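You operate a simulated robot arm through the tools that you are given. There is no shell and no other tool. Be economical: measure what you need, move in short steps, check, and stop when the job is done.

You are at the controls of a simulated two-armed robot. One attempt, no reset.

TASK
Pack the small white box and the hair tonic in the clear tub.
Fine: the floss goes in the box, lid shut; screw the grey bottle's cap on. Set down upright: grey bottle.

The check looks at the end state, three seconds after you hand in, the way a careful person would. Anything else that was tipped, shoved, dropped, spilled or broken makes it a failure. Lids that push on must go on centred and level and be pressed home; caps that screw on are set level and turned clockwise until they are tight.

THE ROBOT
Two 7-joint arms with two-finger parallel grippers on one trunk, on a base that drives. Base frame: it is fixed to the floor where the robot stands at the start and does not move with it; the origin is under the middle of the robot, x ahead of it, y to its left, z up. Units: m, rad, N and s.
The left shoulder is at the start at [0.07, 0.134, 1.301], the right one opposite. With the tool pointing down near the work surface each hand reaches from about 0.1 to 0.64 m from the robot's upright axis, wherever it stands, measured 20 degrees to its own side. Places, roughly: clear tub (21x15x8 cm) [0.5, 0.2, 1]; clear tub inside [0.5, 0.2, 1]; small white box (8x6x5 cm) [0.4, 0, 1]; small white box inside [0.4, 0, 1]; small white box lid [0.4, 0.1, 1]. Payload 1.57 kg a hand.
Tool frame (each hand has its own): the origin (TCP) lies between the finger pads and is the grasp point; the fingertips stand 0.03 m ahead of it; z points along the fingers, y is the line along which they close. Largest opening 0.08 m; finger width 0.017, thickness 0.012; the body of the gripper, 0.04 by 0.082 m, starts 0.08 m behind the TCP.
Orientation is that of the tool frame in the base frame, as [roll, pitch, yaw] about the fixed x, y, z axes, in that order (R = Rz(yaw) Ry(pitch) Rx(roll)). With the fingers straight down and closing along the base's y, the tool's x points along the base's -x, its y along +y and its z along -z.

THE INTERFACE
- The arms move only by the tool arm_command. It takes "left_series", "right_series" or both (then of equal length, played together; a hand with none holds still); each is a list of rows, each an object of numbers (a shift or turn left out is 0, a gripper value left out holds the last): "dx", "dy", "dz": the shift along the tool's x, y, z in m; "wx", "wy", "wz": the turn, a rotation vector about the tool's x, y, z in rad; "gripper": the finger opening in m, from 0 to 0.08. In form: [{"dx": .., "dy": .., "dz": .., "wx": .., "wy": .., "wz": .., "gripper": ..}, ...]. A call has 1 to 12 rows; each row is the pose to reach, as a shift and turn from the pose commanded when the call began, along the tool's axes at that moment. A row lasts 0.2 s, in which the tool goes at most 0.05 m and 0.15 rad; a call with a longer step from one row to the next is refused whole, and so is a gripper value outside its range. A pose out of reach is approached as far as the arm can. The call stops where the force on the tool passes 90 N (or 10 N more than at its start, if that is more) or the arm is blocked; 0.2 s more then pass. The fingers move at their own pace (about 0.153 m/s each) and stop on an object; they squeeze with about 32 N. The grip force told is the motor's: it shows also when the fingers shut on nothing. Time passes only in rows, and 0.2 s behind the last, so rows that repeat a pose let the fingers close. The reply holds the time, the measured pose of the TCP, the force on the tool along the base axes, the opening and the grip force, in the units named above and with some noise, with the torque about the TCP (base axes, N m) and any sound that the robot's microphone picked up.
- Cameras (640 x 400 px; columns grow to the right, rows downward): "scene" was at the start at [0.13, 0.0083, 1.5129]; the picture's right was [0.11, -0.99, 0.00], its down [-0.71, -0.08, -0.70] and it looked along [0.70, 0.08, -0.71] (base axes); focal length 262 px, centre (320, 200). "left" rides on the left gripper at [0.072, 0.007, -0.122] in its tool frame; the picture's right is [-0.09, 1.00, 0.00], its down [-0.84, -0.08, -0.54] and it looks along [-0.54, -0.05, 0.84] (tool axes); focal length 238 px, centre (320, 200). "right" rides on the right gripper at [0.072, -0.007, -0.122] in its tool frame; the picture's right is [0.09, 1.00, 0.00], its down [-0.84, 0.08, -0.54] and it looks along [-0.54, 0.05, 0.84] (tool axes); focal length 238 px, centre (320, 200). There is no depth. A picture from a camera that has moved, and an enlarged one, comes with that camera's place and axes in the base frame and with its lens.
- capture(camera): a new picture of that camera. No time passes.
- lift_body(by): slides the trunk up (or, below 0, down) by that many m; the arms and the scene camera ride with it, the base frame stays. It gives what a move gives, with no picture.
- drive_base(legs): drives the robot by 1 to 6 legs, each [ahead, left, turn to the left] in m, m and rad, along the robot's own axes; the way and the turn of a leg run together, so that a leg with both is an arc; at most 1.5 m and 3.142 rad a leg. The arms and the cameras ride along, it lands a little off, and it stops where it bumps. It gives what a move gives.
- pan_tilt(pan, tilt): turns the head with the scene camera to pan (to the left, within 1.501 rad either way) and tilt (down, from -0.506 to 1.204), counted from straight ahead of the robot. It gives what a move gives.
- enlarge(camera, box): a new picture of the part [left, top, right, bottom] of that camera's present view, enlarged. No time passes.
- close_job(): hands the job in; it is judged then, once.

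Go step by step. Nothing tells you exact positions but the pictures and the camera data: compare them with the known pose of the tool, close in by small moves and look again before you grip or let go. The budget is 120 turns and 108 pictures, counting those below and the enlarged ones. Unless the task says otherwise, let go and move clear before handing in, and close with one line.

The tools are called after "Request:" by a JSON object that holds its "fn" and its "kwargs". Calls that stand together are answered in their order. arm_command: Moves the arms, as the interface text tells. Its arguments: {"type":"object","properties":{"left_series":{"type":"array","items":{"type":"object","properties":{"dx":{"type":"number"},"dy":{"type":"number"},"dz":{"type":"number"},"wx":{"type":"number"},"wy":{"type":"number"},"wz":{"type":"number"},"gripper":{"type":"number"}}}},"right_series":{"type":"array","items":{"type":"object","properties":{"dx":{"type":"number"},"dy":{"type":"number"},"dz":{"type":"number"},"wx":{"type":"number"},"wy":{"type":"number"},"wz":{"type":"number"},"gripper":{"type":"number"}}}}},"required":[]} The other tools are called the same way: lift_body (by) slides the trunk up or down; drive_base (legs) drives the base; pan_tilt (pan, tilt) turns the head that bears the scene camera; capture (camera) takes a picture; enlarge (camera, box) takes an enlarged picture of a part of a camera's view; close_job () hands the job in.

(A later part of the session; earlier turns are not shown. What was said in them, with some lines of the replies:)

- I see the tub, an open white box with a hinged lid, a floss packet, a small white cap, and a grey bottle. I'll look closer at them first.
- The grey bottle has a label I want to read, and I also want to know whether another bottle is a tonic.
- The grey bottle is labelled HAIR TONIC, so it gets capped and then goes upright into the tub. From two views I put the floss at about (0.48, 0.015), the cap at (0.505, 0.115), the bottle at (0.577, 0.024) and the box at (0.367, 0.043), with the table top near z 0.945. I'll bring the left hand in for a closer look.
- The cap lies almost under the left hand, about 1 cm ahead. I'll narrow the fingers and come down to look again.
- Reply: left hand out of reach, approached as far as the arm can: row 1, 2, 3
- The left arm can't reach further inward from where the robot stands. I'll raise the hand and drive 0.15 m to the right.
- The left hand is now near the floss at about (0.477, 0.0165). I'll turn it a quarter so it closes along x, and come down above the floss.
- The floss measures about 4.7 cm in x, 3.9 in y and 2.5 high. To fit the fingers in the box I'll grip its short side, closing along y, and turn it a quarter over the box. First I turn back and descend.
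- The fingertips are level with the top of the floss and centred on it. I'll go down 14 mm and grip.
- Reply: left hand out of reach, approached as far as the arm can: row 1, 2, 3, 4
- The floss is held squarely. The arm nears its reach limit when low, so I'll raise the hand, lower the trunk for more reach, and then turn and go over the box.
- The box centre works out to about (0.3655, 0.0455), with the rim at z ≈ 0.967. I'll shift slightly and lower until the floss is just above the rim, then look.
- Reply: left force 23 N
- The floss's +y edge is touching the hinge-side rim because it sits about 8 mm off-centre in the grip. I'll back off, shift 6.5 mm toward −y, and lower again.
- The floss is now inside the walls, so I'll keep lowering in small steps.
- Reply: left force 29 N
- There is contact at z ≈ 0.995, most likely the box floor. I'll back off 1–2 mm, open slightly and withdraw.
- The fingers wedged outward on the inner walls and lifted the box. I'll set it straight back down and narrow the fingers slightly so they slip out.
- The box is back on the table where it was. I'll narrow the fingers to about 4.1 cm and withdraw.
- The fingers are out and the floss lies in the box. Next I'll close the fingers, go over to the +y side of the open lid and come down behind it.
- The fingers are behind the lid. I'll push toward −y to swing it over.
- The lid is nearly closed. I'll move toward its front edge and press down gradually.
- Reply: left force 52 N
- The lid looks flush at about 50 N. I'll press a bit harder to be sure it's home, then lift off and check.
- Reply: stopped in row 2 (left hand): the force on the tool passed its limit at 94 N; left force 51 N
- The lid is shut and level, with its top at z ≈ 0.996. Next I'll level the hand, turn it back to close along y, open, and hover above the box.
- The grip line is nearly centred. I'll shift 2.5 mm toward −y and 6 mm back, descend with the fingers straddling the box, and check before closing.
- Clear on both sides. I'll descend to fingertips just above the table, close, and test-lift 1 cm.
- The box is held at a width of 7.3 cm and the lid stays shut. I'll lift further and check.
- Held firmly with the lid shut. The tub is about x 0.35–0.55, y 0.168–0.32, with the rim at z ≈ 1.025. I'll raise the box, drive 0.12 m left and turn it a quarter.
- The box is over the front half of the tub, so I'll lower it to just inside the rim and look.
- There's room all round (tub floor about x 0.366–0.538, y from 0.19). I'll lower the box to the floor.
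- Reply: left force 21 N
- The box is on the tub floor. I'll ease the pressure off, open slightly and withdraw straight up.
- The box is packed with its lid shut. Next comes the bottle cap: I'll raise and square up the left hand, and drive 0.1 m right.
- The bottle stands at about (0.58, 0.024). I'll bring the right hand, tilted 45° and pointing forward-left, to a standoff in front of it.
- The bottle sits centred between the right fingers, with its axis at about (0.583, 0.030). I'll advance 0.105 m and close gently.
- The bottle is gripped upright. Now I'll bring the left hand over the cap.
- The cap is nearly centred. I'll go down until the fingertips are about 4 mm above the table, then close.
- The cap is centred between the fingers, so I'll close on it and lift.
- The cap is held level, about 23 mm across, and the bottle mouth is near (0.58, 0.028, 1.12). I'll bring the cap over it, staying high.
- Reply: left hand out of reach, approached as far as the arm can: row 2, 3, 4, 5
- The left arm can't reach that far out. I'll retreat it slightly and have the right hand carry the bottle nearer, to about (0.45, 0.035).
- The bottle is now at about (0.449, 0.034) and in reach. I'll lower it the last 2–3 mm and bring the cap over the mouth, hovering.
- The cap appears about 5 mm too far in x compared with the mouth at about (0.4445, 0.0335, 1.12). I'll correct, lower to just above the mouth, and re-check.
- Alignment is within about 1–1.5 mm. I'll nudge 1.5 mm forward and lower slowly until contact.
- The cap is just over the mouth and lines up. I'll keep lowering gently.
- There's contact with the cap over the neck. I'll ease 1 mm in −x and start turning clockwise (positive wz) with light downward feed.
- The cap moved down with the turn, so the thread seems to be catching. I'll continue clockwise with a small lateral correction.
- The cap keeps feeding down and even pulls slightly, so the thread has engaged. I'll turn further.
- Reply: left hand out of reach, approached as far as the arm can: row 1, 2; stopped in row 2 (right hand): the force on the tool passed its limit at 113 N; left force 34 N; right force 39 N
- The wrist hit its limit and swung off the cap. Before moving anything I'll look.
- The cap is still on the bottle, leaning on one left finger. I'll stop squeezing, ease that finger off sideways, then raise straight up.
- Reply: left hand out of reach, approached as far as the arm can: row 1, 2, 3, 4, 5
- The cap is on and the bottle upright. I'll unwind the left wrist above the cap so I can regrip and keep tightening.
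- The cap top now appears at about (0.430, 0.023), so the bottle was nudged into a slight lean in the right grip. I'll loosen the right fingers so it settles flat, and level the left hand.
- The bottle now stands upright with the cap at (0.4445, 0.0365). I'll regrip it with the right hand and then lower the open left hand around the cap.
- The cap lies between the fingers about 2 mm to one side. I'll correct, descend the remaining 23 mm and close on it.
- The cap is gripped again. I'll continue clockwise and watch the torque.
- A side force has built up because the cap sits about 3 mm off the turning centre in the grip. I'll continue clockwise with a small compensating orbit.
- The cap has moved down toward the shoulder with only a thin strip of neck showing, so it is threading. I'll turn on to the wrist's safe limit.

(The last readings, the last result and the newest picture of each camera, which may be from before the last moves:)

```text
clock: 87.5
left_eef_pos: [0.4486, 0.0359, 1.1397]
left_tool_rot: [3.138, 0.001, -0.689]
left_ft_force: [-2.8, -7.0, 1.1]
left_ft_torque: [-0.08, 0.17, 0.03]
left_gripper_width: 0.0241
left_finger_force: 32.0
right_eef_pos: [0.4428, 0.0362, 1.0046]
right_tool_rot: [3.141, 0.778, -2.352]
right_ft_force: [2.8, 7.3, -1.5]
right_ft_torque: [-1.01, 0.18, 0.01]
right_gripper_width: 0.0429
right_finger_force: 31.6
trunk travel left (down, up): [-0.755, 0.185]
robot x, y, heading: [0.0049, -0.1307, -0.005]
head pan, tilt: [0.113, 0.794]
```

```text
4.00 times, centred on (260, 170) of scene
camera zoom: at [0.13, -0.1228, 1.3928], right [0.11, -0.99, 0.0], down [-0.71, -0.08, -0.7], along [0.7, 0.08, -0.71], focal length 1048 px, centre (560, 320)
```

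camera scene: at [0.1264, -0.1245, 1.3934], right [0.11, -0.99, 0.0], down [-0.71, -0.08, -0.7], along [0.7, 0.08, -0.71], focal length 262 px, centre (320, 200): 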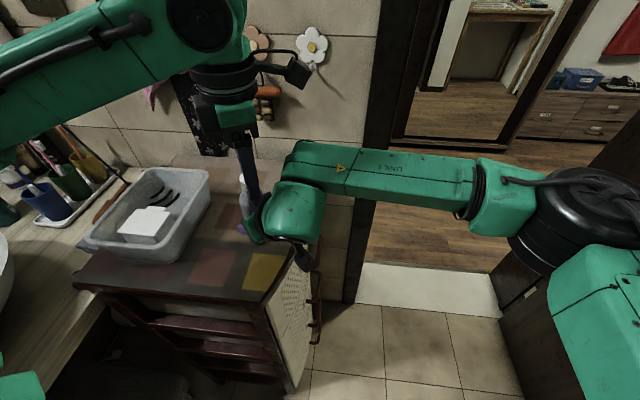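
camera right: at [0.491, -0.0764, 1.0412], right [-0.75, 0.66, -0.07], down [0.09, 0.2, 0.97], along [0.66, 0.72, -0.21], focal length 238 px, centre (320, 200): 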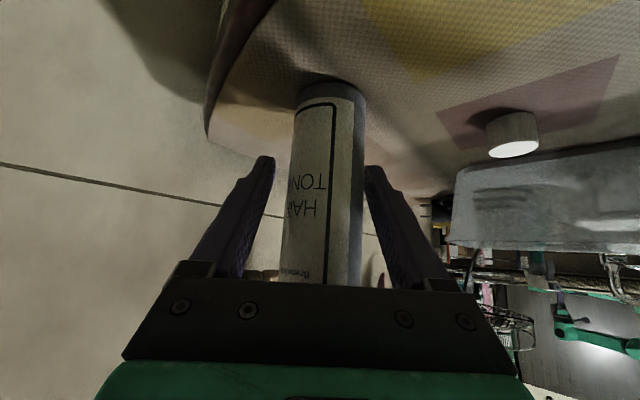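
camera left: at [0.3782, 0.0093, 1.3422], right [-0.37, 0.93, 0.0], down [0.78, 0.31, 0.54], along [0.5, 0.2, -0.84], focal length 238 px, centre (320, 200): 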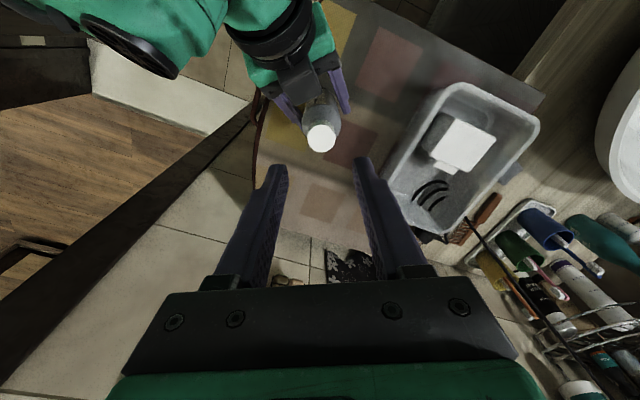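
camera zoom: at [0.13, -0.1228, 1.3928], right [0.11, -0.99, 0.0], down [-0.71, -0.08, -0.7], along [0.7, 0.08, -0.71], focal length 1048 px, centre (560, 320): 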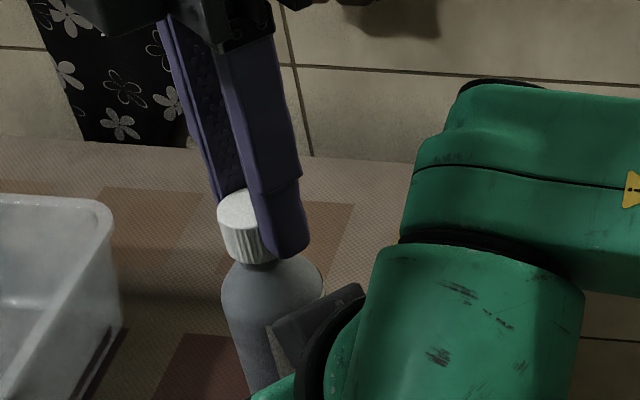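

Torque is still low, so it's not tight yet. I'll release, rise a little, unwind the wrist and regrip centred.

Request:
{"fn": "arm_command", "kwargs": {"left_series": [{"gripper": 0.034}, {"gripper": 0.044}, {"dx": -0.0036, "dy": 0.0005, "gripper": 0.044}, {"dx": -0.0036, "dy": 0.0005, "dz": -0.02}, {"dx": -0.0036, "dy": 0.0005, "dz": -0.045}]}}

Request:
{"fn": "arm_command", "kwargs": {"left_series": [{"wz": -0.14}, {"wz": -0.28}, {"wz": -0.42}, {"wz": -0.56}, {"wz": -0.7}, {"wz": -0.84}, {"wz": -0.98}, {"wz": -1.12}, {"wz": -1.26}, {"wz": -1.4}]}}

Request:
{"fn": "arm_command", "kwargs": {"left_series": [{"wz": -0.14}, {"wz": -0.28}, {"wz": -0.42}, {"wz": -0.56}, {"wz": -0.7}, {"wz": -0.84}, {"wz": -0.98}, {"wz": -1.12}, {"wz": -1.26}, {"wz": -1.4}]}}

Request:
{"fn": "arm_command", "kwargs": {"left_series": [{"wz": -0.14}, {"wz": -0.28}, {"wz": -0.42}, {"wz": -0.56}, {"wz": -0.7}, {"wz": -0.84}, {"wz": -0.98}, {"wz": -1.12}, {"wz": -1.26}, {"wz": -1.4}]}}

Request:
{"fn": "enlarge", "kwargs": {"camera": "left", "box": [240, 80, 400, 260]}}

Request:
{"fn": "enlarge", "kwargs": {"camera": "scene", "box": [200, 110, 310, 260]}}

```text
clock: 88.7
left_eef_pos: [0.4447, 0.039, 1.1855]
left_tool_rot: [3.139, 0.003, -0.687]
left_ft_force: [0.2, 0.0, 0.6]
left_ft_torque: [0.01, -0.03, 0.01]
left_gripper_width: 0.0442
left_finger_force: 0.2
right_eef_pos: [0.4421, 0.0363, 1.0043]
right_tool_rot: [3.14, 0.777, -2.353]
right_ft_force: [-0.6, -0.6, 0.4]
right_ft_torque: [-0.03, 0.07, 0.03]
right_gripper_width: 0.043
right_finger_force: 31.4
trunk travel left (down, up): [-0.755, 0.185]
robot x, y, heading: [0.0034, -0.1283, -0.003]
head pan, tilt: [0.113, 0.794]
```

```text
clock: 90.9
left_eef_pos: [0.446, 0.0373, 1.1852]
left_tool_rot: [-3.14, 0.001, 0.714]
left_ft_force: [0.8, 0.2, 0.7]
left_ft_torque: [0.0, -0.01, 0.01]
left_gripper_width: 0.0438
left_finger_force: 0.1
right_eef_pos: [0.4431, 0.0369, 1.0041]
right_tool_rot: [-3.14, 0.779, -2.351]
right_ft_force: [0.1, 0.4, 0.6]
right_ft_torque: [-0.03, 0.02, 0.03]
right_gripper_width: 0.0427
right_finger_force: 32.2
trunk travel left (down, up): [-0.755, 0.185]
robot x, y, heading: [0.0006, -0.1278, -0.002]
head pan, tilt: [0.113, 0.794]
```

```text
clock: 93.1
left_eef_pos: [0.4455, 0.0392, 1.1862]
left_tool_rot: [-3.138, 0.001, 2.112]
left_ft_force: [0.4, -0.4, 0.4]
left_ft_torque: [0.02, 0.01, -0.01]
left_gripper_width: 0.044
left_finger_force: 0.1
right_eef_pos: [0.4432, 0.0363, 1.0032]
right_tool_rot: [3.141, 0.778, -2.354]
right_ft_force: [0.0, -0.1, -0.3]
right_ft_torque: [-0.02, 0.0, -0.02]
right_gripper_width: 0.043
right_finger_force: 32.3
trunk travel left (down, up): [-0.755, 0.185]
robot x, y, heading: [0.002, -0.1316, -0.005]
head pan, tilt: [0.113, 0.794]
```

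```text
clock: 95.3
left_eef_pos: [0.4464, 0.0386, 1.1856]
left_tool_rot: [-3.141, -0.004, -2.769]
left_ft_force: [0.3, -0.1, -0.1]
left_ft_torque: [-0.01, 0.02, 0.03]
left_gripper_width: 0.0437
left_finger_force: 0.2
right_eef_pos: [0.4439, 0.0372, 1.0031]
right_tool_rot: [3.14, 0.778, -2.354]
right_ft_force: [0.0, 0.5, 1.0]
right_ft_torque: [-0.02, 0.06, 0.01]
right_gripper_width: 0.0427
right_finger_force: 31.7
trunk travel left (down, up): [-0.755, 0.185]
robot x, y, heading: [-0.001, -0.1319, -0.003]
head pan, tilt: [0.113, 0.794]
```

```text
2.22 times, centred on (320, 170) of left
camera zoom: at [0.376, 0.0189, 1.3076], right [-0.28, 0.96, 0.0], down [0.81, 0.23, 0.54], along [0.52, 0.15, -0.84], focal length 530 px, centre (320, 267)
```

zoom: 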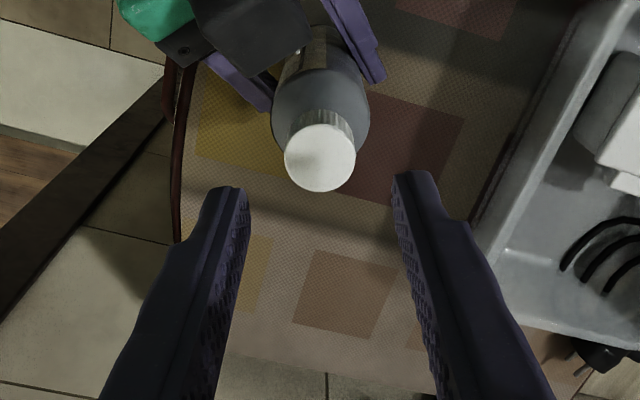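

```text
2.67 times, centred on (255, 185) of scene
camera zoom: at [0.13, -0.1229, 1.3929], right [0.11, -0.99, 0.0], down [-0.71, -0.08, -0.7], along [0.7, 0.08, -0.71], focal length 699 px, centre (493, 240)
```

zoom: 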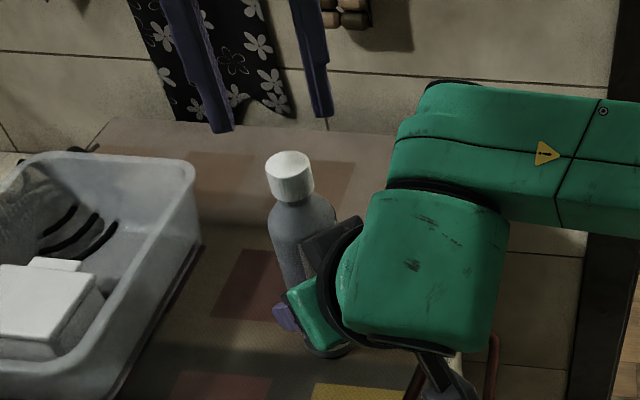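

The cap sits level and nearly down on the shoulder. It's about 4 mm off my tool axis, so I'll centre precisely, descend and grip again.

Request:
{"fn": "arm_command", "kwargs": {"left_series": [{"dx": 0.004, "dz": 0.02}, {"dx": 0.004, "dz": 0.04}, {"dx": 0.004, "dz": 0.048}, {"dx": 0.004, "dz": 0.048, "gripper": 0.034}, {"dx": 0.004, "dz": 0.048, "gripper": 0.028}, {"dx": 0.004, "dz": 0.048, "gripper": 0.015}, {"dx": 0.004, "dz": 0.048, "gripper": 0.015}]}}

Request:
{"fn": "arm_command", "kwargs": {"left_series": [{"wz": 0.14}, {"wz": 0.28}, {"wz": 0.42}, {"wz": 0.56}, {"wz": 0.7}, {"wz": 0.84}, {"wz": 0.98}]}}

```text
clock: 96.9
left_eef_pos: [0.4407, 0.0376, 1.1359]
left_tool_rot: [3.141, -0.002, -2.772]
left_ft_force: [-0.1, -1.4, -0.9]
left_ft_torque: [-0.04, -0.02, -0.03]
left_gripper_width: 0.0236
left_finger_force: 31.8
right_eef_pos: [0.4424, 0.0377, 1.0038]
right_tool_rot: [3.141, 0.778, -2.352]
right_ft_force: [0.1, 2.4, 0.1]
right_ft_torque: [-0.23, 0.03, 0.02]
right_gripper_width: 0.0431
right_finger_force: 31.8
trunk travel left (down, up): [-0.755, 0.185]
robot x, y, heading: [0.0025, -0.1285, -0.003]
head pan, tilt: [0.113, 0.794]
```

```text
clock: 98.5
left_eef_pos: [0.4421, 0.0375, 1.1365]
left_tool_rot: [-3.141, -0.004, 2.532]
left_ft_force: [-6.4, 18.9, 3.1]
left_ft_torque: [1.03, 0.48, 0.52]
left_gripper_width: 0.0236
left_finger_force: 31.6
right_eef_pos: [0.4445, 0.0365, 1.004]
right_tool_rot: [-3.14, 0.777, -2.353]
right_ft_force: [7.2, -19.5, 1.4]
right_ft_torque: [1.28, 0.17, -0.51]
right_gripper_width: 0.0437
right_finger_force: 32.4
trunk travel left (down, up): [-0.755, 0.185]
robot x, y, heading: [0.0009, -0.1339, -0.003]
head pan, tilt: [0.113, 0.794]
```

Torque has risen to 0.5 N·m, so the cap is getting tight. I'll relieve the side load and turn a bit more to confirm it's home.

Request:
{"fn": "arm_command", "kwargs": {"left_series": [{"dx": 0.003, "dy": 0.0027}, {"dx": 0.003, "dy": 0.0027, "wz": 0.12}, {"dx": 0.003, "dy": 0.003, "wz": 0.24}, {"dx": 0.003, "dy": 0.003, "wz": 0.36}]}}

```text
clock: 99.5
left_eef_pos: [0.4412, 0.041, 1.1365]
left_tool_rot: [-3.139, 0.003, 2.17]
left_ft_force: [3.8, 6.9, -0.5]
left_ft_torque: [0.11, -0.16, 0.49]
left_gripper_width: 0.024
left_finger_force: 31.6
right_eef_pos: [0.4419, 0.0372, 1.0037]
right_tool_rot: [3.139, 0.779, -2.352]
right_ft_force: [-3.6, -5.2, 0.3]
right_ft_torque: [0.74, -0.28, -0.51]
right_gripper_width: 0.0435
right_finger_force: 32.0
trunk travel left (down, up): [-0.755, 0.185]
robot x, y, heading: [0.0046, -0.1295, -0.005]
head pan, tilt: [0.113, 0.794]
```

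The torque is steady at about 0.5 N·m with the grip just slipping, so the cap is tight. I'll release it, raise the left hand and check.

Request:
{"fn": "arm_command", "kwargs": {"left_series": [{"gripper": 0.034}, {"gripper": 0.044}, {"gripper": 0.044}, {"dz": -0.03}, {"dz": -0.07}, {"dz": -0.11}]}}

Request:
{"fn": "enlarge", "kwargs": {"camera": "scene", "box": [200, 110, 310, 260]}}

```text
clock: 100.9
left_eef_pos: [0.441, 0.0428, 1.2464]
left_tool_rot: [-3.14, -0.002, 2.172]
left_ft_force: [0.2, 0.3, -0.6]
left_ft_torque: [0.04, -0.03, -0.04]
left_gripper_width: 0.0441
left_finger_force: 0.2
right_eef_pos: [0.4435, 0.0362, 1.0038]
right_tool_rot: [-3.14, 0.779, -2.353]
right_ft_force: [0.8, 0.5, -0.7]
right_ft_torque: [-0.04, 0.01, -0.02]
right_gripper_width: 0.0432
right_finger_force: 31.5
trunk travel left (down, up): [-0.755, 0.185]
robot x, y, heading: [0.0004, -0.1316, -0.005]
head pan, tilt: [0.113, 0.794]
```

```text
2.67 times, centred on (255, 185) of scene
camera zoom: at [0.1302, -0.1231, 1.3928], right [0.11, -0.99, 0.0], down [-0.71, -0.08, -0.7], along [0.7, 0.08, -0.71], focal length 699 px, centre (493, 240)
```

zoom: 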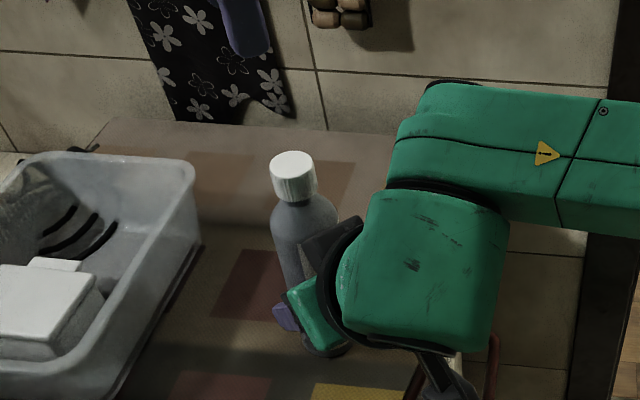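

The cap is seated level. Now the right hand lets go and retreats while the left turns to close along y above the bottle.

Request:
{"fn": "arm_command", "kwargs": {"right_series": [{"gripper": 0.05}, {"gripper": 0.065}, {"gripper": 0.065, "dz": -0.03}, {"gripper": 0.065, "dz": -0.07}, {"dz": -0.11}, {"dz": -0.15}, {"dz": -0.18, "dx": -0.02}, {"dz": -0.21, "dx": -0.04}, {"dz": -0.23, "dx": -0.05}], "left_series": [{"gripper": 0.07}, {"wz": -0.14}, {"wz": -0.28}, {"wz": -0.42}, {"wz": -0.56}, {"wz": -0.7}, {"wz": -0.84}, {"wz": -0.97}, {"wz": -0.97}]}}

Request:
{"fn": "capture", "kwargs": {"camera": "left"}}

Request:
{"fn": "enlarge", "kwargs": {"camera": "scene", "box": [190, 100, 310, 260]}}

```text
clock: 102.9
left_eef_pos: [0.44, 0.0405, 1.2475]
left_tool_rot: [-3.142, -0.002, -3.141]
left_ft_force: [-0.5, -0.1, -0.4]
left_ft_torque: [0.02, -0.04, 0.01]
left_gripper_width: 0.0697
left_finger_force: 0.2
right_eef_pos: [0.3542, -0.0526, 1.2036]
right_tool_rot: [3.141, 0.779, -2.353]
right_ft_force: [-0.8, -0.2, -0.1]
right_ft_torque: [0.0, -0.01, -0.02]
right_gripper_width: 0.0651
right_finger_force: 0.1
trunk travel left (down, up): [-0.755, 0.185]
robot x, y, heading: [0.0005, -0.1305, -0.005]
head pan, tilt: [0.113, 0.794]
```

```text
12 pictures are left
camera left: at [0.3684, 0.0478, 1.3694], right [0.09, 1.0, 0.0], down [0.84, -0.08, 0.54], along [0.54, -0.05, -0.84], focal length 238 px, centre (320, 200)
```

left: 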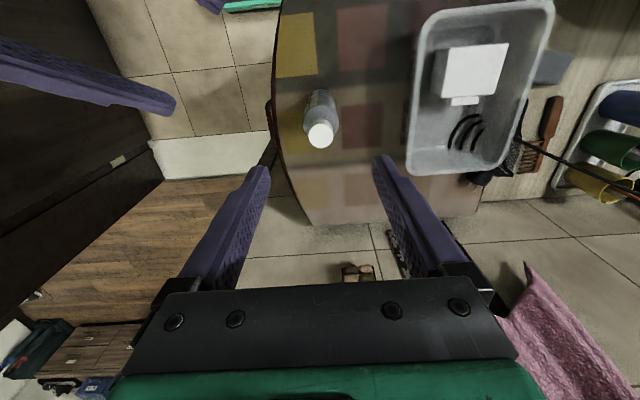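

```text
2.50 times, centred on (250, 180) of scene
camera zoom: at [0.1293, -0.1233, 1.3929], right [0.11, -0.99, 0.0], down [-0.71, -0.08, -0.7], along [0.7, 0.08, -0.71], focal length 655 px, centre (495, 250)
```

zoom: 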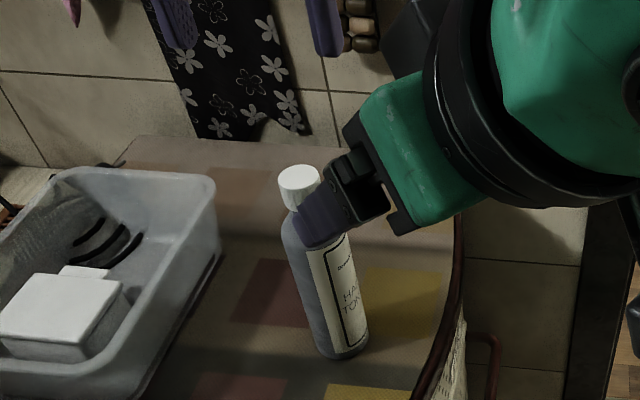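

The bottle stands freely at about (0.444, 0.040) with its cap on. I'll lower the open left hand over it from above.

Request:
{"fn": "arm_command", "kwargs": {"left_series": [{"dx": -0.003, "dz": 0.04}, {"dx": -0.003, "dz": 0.075}]}}

Request:
{"fn": "capture", "kwargs": {"camera": "left"}}

```text
clock: 103.5
left_eef_pos: [0.4458, 0.0401, 1.1703]
left_tool_rot: [-3.139, -0.003, 3.141]
left_ft_force: [-0.3, 1.3, 0.2]
left_ft_torque: [-0.02, -0.01, 0.04]
left_gripper_width: 0.0698
left_finger_force: 0.0
right_eef_pos: [0.3551, -0.0519, 1.2017]
right_tool_rot: [3.141, 0.779, -2.353]
right_ft_force: [0.0, -1.2, 0.1]
right_ft_torque: [-0.01, 0.0, -0.01]
right_gripper_width: 0.0648
right_finger_force: 0.0
trunk travel left (down, up): [-0.755, 0.185]
robot x, y, heading: [-0.0014, -0.1297, -0.002]
head pan, tilt: [0.113, 0.794]
```

```text
10 pictures are left
camera left: at [0.3738, 0.0462, 1.2923], right [0.09, 1.0, 0.0], down [0.84, -0.08, 0.54], along [0.54, -0.05, -0.84], focal length 238 px, centre (320, 200)
```

left: 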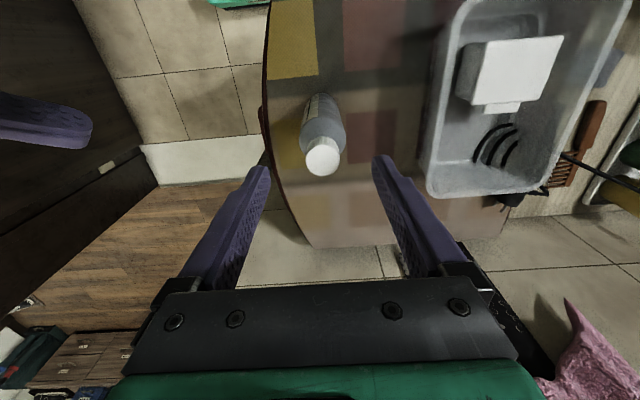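

Request:
{"fn": "arm_command", "kwargs": {"left_series": [{"dx": 0.003, "dy": 0.001, "dz": 0.04}, {"dx": 0.003, "dy": 0.001, "dz": 0.08}, {"dx": 0.003, "dy": 0.001, "dz": 0.112}, {"dx": 0.003, "dy": 0.001, "dz": 0.112, "gripper": 0.056}, {"dx": 0.003, "dy": 0.001, "dz": 0.112, "gripper": 0.048}, {"dx": 0.003, "dy": 0.001, "dz": 0.112, "gripper": 0.035}, {"dx": 0.003, "dy": 0.001, "dz": 0.112, "gripper": 0.035}]}}

Request:
{"fn": "capture", "kwargs": {"camera": "left"}}

```text
clock: 105.1
left_eef_pos: [0.4425, 0.0402, 1.0563]
left_tool_rot: [-3.14, -0.004, -3.14]
left_ft_force: [0.2, -0.3, 1.0]
left_ft_torque: [0.01, 0.03, 0.0]
left_gripper_width: 0.0434
left_finger_force: 32.1
right_eef_pos: [0.355, -0.0521, 1.2021]
right_tool_rot: [3.141, 0.779, -2.351]
right_ft_force: [-0.4, 0.5, 0.8]
right_ft_torque: [-0.02, 0.0, -0.02]
right_gripper_width: 0.0649
right_finger_force: 0.1
trunk travel left (down, up): [-0.755, 0.185]
robot x, y, heading: [0.0022, -0.1301, -0.005]
head pan, tilt: [0.113, 0.794]
```

```text
9 pictures are left
camera left: at [0.3694, 0.0476, 1.1801], right [0.09, 1.0, 0.0], down [0.84, -0.08, 0.54], along [0.54, -0.05, -0.84], focal length 238 px, centre (320, 200)
```

left: 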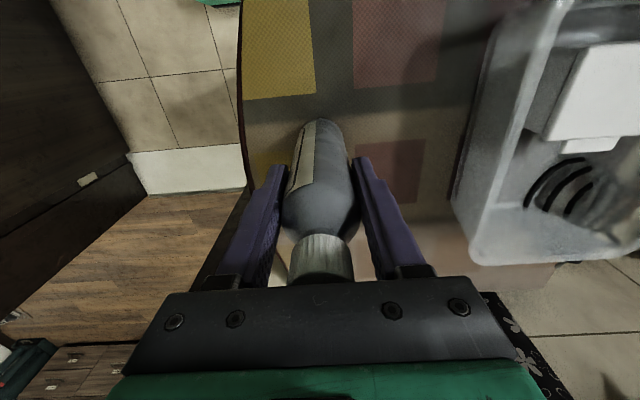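

The bottle is gripped firmly. I'll raise the trunk 0.12 m to lift it over the rim and drive 0.15 m left.

Request:
{"fn": "lift_body", "kwargs": {"by": 0.12}}

Request:
{"fn": "drive_base", "kwargs": {"legs": [[0, 0.15, 0]]}}

Request:
{"fn": "arm_command", "kwargs": {"left_series": [{"dx": -0.02, "dy": 0.018}, {"dx": -0.04, "dy": 0.036}, {"dx": -0.06, "dy": 0.055}, {"dx": -0.06, "dy": 0.055}]}}

Request:
{"fn": "capture", "kwargs": {"camera": "left"}}

Request:
{"fn": "capture", "kwargs": {"camera": "scene"}}

```text
clock: 106.6
left_eef_pos: [0.4433, 0.0409, 1.1778]
left_tool_rot: [-3.139, -0.005, -3.141]
left_ft_force: [-1.1, 0.1, -2.0]
left_ft_torque: [-0.02, 0.0, -0.03]
left_gripper_width: 0.0431
left_finger_force: 32.3
right_eef_pos: [0.355, -0.0521, 1.3224]
right_tool_rot: [3.141, 0.778, -2.354]
right_ft_force: [0.4, 0.4, 0.2]
right_ft_torque: [0.0, 0.01, 0.0]
right_gripper_width: 0.065
right_finger_force: 0.1
trunk travel left (down, up): [-0.875, 0.065]
robot x, y, heading: [-0.0028, -0.1296, -0.005]
head pan, tilt: [0.113, 0.794]
```

```text
clock: 108.0
left_eef_pos: [0.4416, 0.1865, 1.1776]
left_tool_rot: [3.139, -0.004, 3.14]
left_ft_force: [0.6, -0.7, -2.1]
left_ft_torque: [0.01, -0.02, -0.01]
left_gripper_width: 0.0432
left_finger_force: 32.0
right_eef_pos: [0.3561, 0.0919, 1.322]
right_tool_rot: [3.138, 0.78, -2.355]
right_ft_force: [-0.2, -0.3, -0.5]
right_ft_torque: [0.02, 0.01, 0.06]
right_gripper_width: 0.0649
right_finger_force: 0.1
trunk travel left (down, up): [-0.875, 0.065]
robot x, y, heading: [0.0029, 0.0203, -0.008]
head pan, tilt: [0.113, 0.794]
```

```text
clock: 109.0
left_eef_pos: [0.5029, 0.2442, 1.1781]
left_tool_rot: [-3.139, -0.003, 3.141]
left_ft_force: [0.5, 0.9, -1.3]
left_ft_torque: [-0.01, 0.03, -0.01]
left_gripper_width: 0.0432
left_finger_force: 32.4
right_eef_pos: [0.3554, 0.0964, 1.3217]
right_tool_rot: [-3.141, 0.778, -2.352]
right_ft_force: [0.3, 0.2, -0.5]
right_ft_torque: [0.01, 0.0, 0.03]
right_gripper_width: 0.0652
right_finger_force: 0.1
trunk travel left (down, up): [-0.875, 0.065]
robot x, y, heading: [0.0007, 0.0178, -0.007]
head pan, tilt: [0.113, 0.794]
```

```text
8 pictures are left
camera left: at [0.4306, 0.2516, 1.2992], right [0.09, 1.0, 0.0], down [0.84, -0.08, 0.54], along [0.54, -0.05, -0.84], focal length 238 px, centre (320, 200)
```

left: 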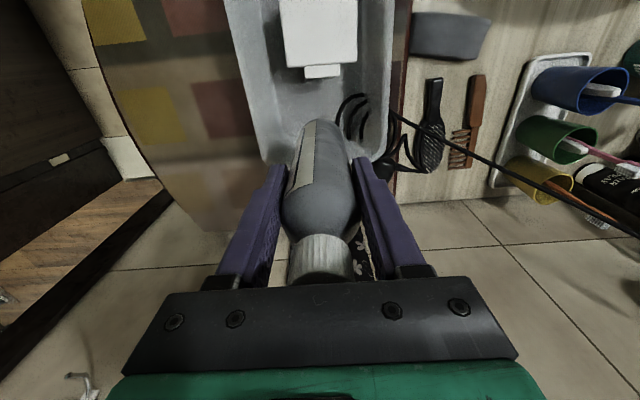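

```text
7 pictures are left
camera scene: at [0.1305, 0.0255, 1.5129], right [0.11, -0.99, 0.0], down [-0.71, -0.08, -0.7], along [0.7, 0.08, -0.71], focal length 262 px, centre (320, 200)
```

scene: 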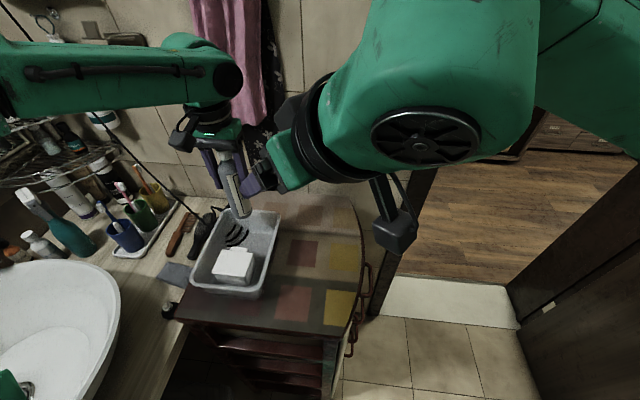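

The bottle hangs over the rear of the tub. I'll check the black arcs inside the tub before lowering.

Request:
{"fn": "enlarge", "kwargs": {"camera": "left", "box": [220, 40, 420, 200]}}

```text
2.50 times, centred on (320, 120) of left
camera zoom: at [0.4306, 0.2516, 1.2992], right [0.09, 1.0, 0.0], down [0.84, -0.08, 0.54], along [0.54, -0.05, -0.84], focal length 596 px, centre (320, 400)
```

zoom: 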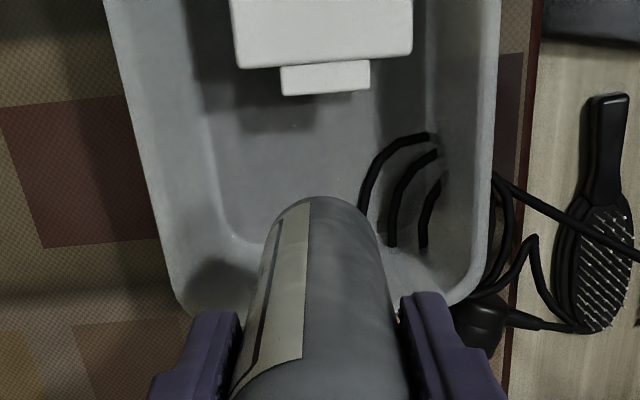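

The arcs are a cord coil near the tub's +y wall, so I'll keep the bottle away from it at y ≈ 0.224 and lower with the trunk.

Request:
{"fn": "arm_command", "kwargs": {"left_series": [{"dx": 0.002, "dy": -0.01}, {"dx": 0.002, "dy": -0.02}, {"dx": 0.002, "dy": -0.02}]}}

Request:
{"fn": "lift_body", "kwargs": {"by": -0.1}}

Request:
{"fn": "enlarge", "kwargs": {"camera": "left", "box": [200, 20, 440, 220]}}

```text
clock: 109.8
left_eef_pos: [0.4994, 0.2247, 1.1777]
left_tool_rot: [-3.14, -0.002, 3.139]
left_ft_force: [0.1, -0.4, -1.0]
left_ft_torque: [0.02, 0.01, 0.03]
left_gripper_width: 0.0429
left_finger_force: 31.8
right_eef_pos: [0.3556, 0.0957, 1.3215]
right_tool_rot: [-3.14, 0.779, -2.353]
right_ft_force: [0.4, -0.4, -0.4]
right_ft_torque: [0.02, -0.02, 0.02]
right_gripper_width: 0.0653
right_finger_force: 0.2
trunk travel left (down, up): [-0.875, 0.065]
robot x, y, heading: [0.0004, 0.0184, -0.006]
head pan, tilt: [0.113, 0.794]
```

```text
clock: 111.1
left_eef_pos: [0.4987, 0.2238, 1.0779]
left_tool_rot: [-3.14, -0.003, 3.14]
left_ft_force: [-0.1, -0.8, -2.1]
left_ft_torque: [0.03, -0.01, 0.0]
left_gripper_width: 0.0431
left_finger_force: 32.1
right_eef_pos: [0.3566, 0.0956, 1.2219]
right_tool_rot: [-3.141, 0.777, -2.353]
right_ft_force: [-0.8, -0.1, 0.7]
right_ft_torque: [-0.02, 0.01, -0.01]
right_gripper_width: 0.0648
right_finger_force: 0.0
trunk travel left (down, up): [-0.775, 0.165]
robot x, y, heading: [-0.0016, 0.0152, -0.001]
head pan, tilt: [0.113, 0.794]
```

```text
2.00 times, centred on (320, 120) of left
camera zoom: at [0.4281, 0.2308, 1.1998], right [0.09, 1.0, 0.0], down [0.84, -0.08, 0.54], along [0.54, -0.05, -0.84], focal length 477 px, centre (320, 360)
```

zoom: 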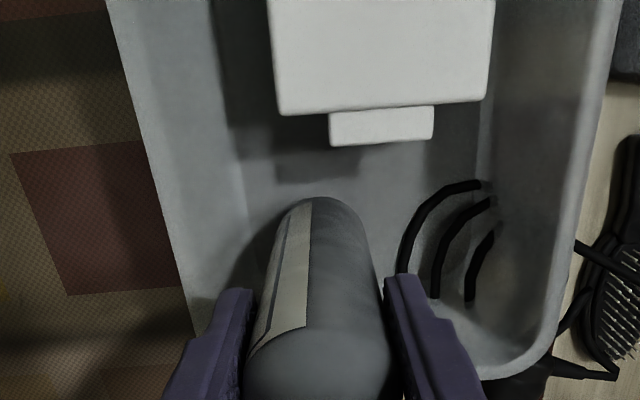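

Clear on all sides. I'll lower the last centimetre and a half to contact.

Request:
{"fn": "arm_command", "kwargs": {"left_series": [{"dz": 0.007}, {"dz": 0.013}, {"dz": 0.016}]}}

```text
clock: 111.9
left_eef_pos: [0.5002, 0.2223, 1.063]
left_tool_rot: [3.141, 0.004, 3.14]
left_ft_force: [0.9, 1.4, 7.4]
left_ft_torque: [0.16, -0.04, -0.03]
left_gripper_width: 0.0431
left_finger_force: 31.9
right_eef_pos: [0.3547, 0.0952, 1.222]
right_tool_rot: [3.141, 0.78, -2.353]
right_ft_force: [-0.2, 0.1, 0.0]
right_ft_torque: [0.0, 0.0, 0.01]
right_gripper_width: 0.0652
right_finger_force: 0.1
trunk travel left (down, up): [-0.775, 0.165]
robot x, y, heading: [0.0012, 0.0171, -0.001]
head pan, tilt: [0.113, 0.794]
```

It touches down with 7 N. I'll open gently and withdraw straight up.

Request:
{"fn": "arm_command", "kwargs": {"left_series": [{"gripper": 0.046}, {"gripper": 0.05}, {"gripper": 0.056}, {"gripper": 0.056, "dz": -0.02}, {"dz": -0.06}, {"dz": -0.1}, {"dz": -0.14}, {"dz": -0.18}]}}

Request:
{"fn": "capture", "kwargs": {"camera": "left"}}

Request:
{"fn": "capture", "kwargs": {"camera": "scene"}}

```text
clock: 113.7
left_eef_pos: [0.4996, 0.2243, 1.2435]
left_tool_rot: [-3.141, -0.003, 3.139]
left_ft_force: [-0.1, 0.0, -0.9]
left_ft_torque: [0.0, 0.0, -0.03]
left_gripper_width: 0.056
left_finger_force: 0.1
right_eef_pos: [0.3561, 0.0956, 1.222]
right_tool_rot: [3.142, 0.778, -2.353]
right_ft_force: [-0.2, -0.3, 1.1]
right_ft_torque: [0.02, 0.02, -0.04]
right_gripper_width: 0.0651
right_finger_force: 0.0
trunk travel left (down, up): [-0.775, 0.165]
robot x, y, heading: [-0.0008, 0.0155, -0.001]
head pan, tilt: [0.113, 0.794]
```

```text
4 pictures are left
camera left: at [0.4276, 0.2322, 1.3648], right [0.09, 1.0, 0.0], down [0.84, -0.08, 0.54], along [0.54, -0.05, -0.84], focal length 238 px, centre (320, 200)
```

left: 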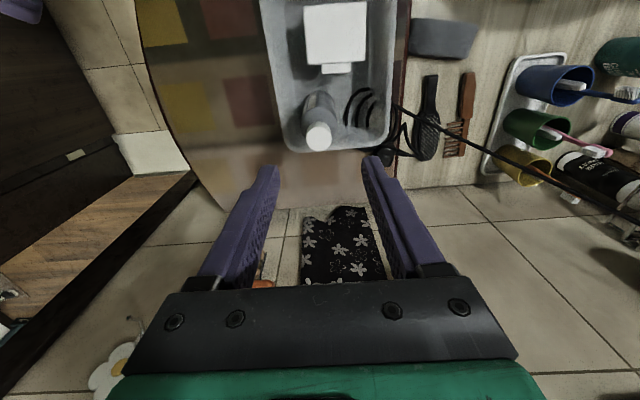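

```text
3 pictures are left
camera scene: at [0.1306, 0.0251, 1.4128], right [0.11, -0.99, 0.0], down [-0.71, -0.08, -0.7], along [0.7, 0.08, -0.71], focal length 262 px, centre (320, 200)
```

scene: 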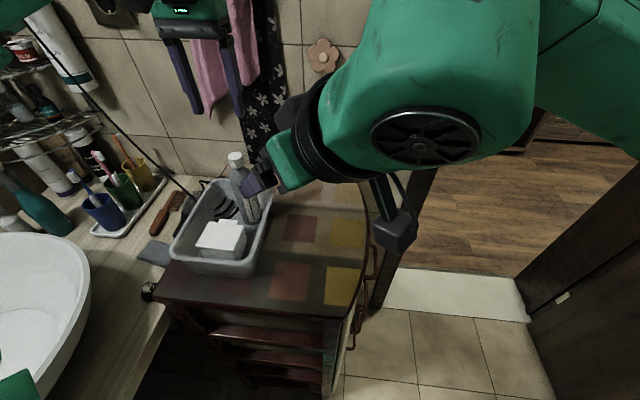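

The bottle stands in the tub beside the closed box, and both hands are clear. One final close check.

Request:
{"fn": "enlarge", "kwargs": {"camera": "left", "box": [250, 0, 420, 170]}}

Request:
{"fn": "enlarge", "kwargs": {"camera": "scene", "box": [150, 140, 290, 290]}}

```text
2.35 times, centred on (335, 85) of left
camera zoom: at [0.4276, 0.2322, 1.3648], right [0.09, 1.0, 0.0], down [0.84, -0.08, 0.54], along [0.54, -0.05, -0.84], focal length 561 px, centre (285, 471)
```

zoom: 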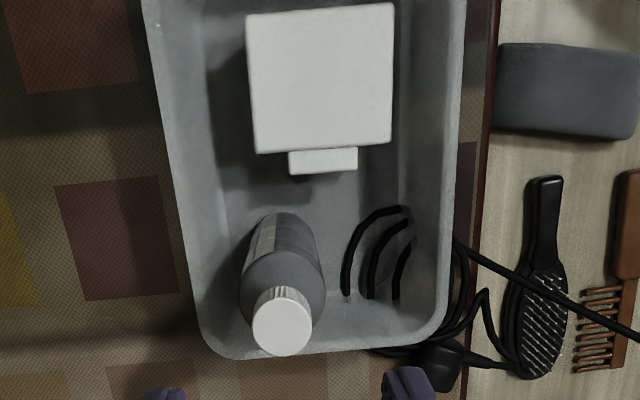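

```text
2.67 times, centred on (220, 215) of scene
camera zoom: at [0.1306, 0.0251, 1.4128], right [0.11, -0.99, 0.0], down [-0.71, -0.08, -0.7], along [0.7, 0.08, -0.71], focal length 699 px, centre (587, 160)
```

zoom: 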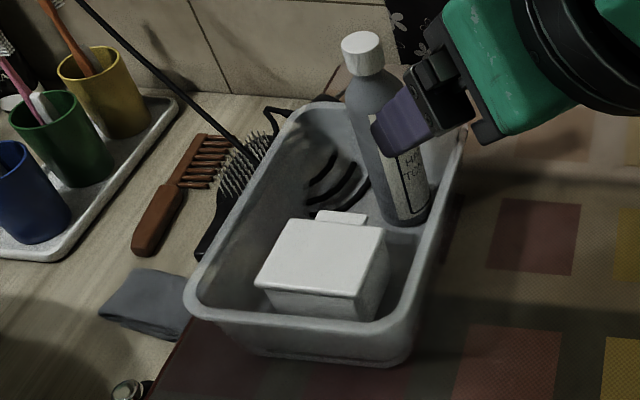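

The box is shut in the tub with the floss inside, and the capped hair tonic stands upright beside it. Nothing else has been disturbed, so I'm handing in.

Request:
{"fn": "close_job", "kwargs": {}}

```text
The job is handed in.
```

The job is handed in. The white box, with the floss inside and its lid pressed shut, is in the clear tub. The grey hair tonic bottle stands upright next to it, with its cap screwed on tight.
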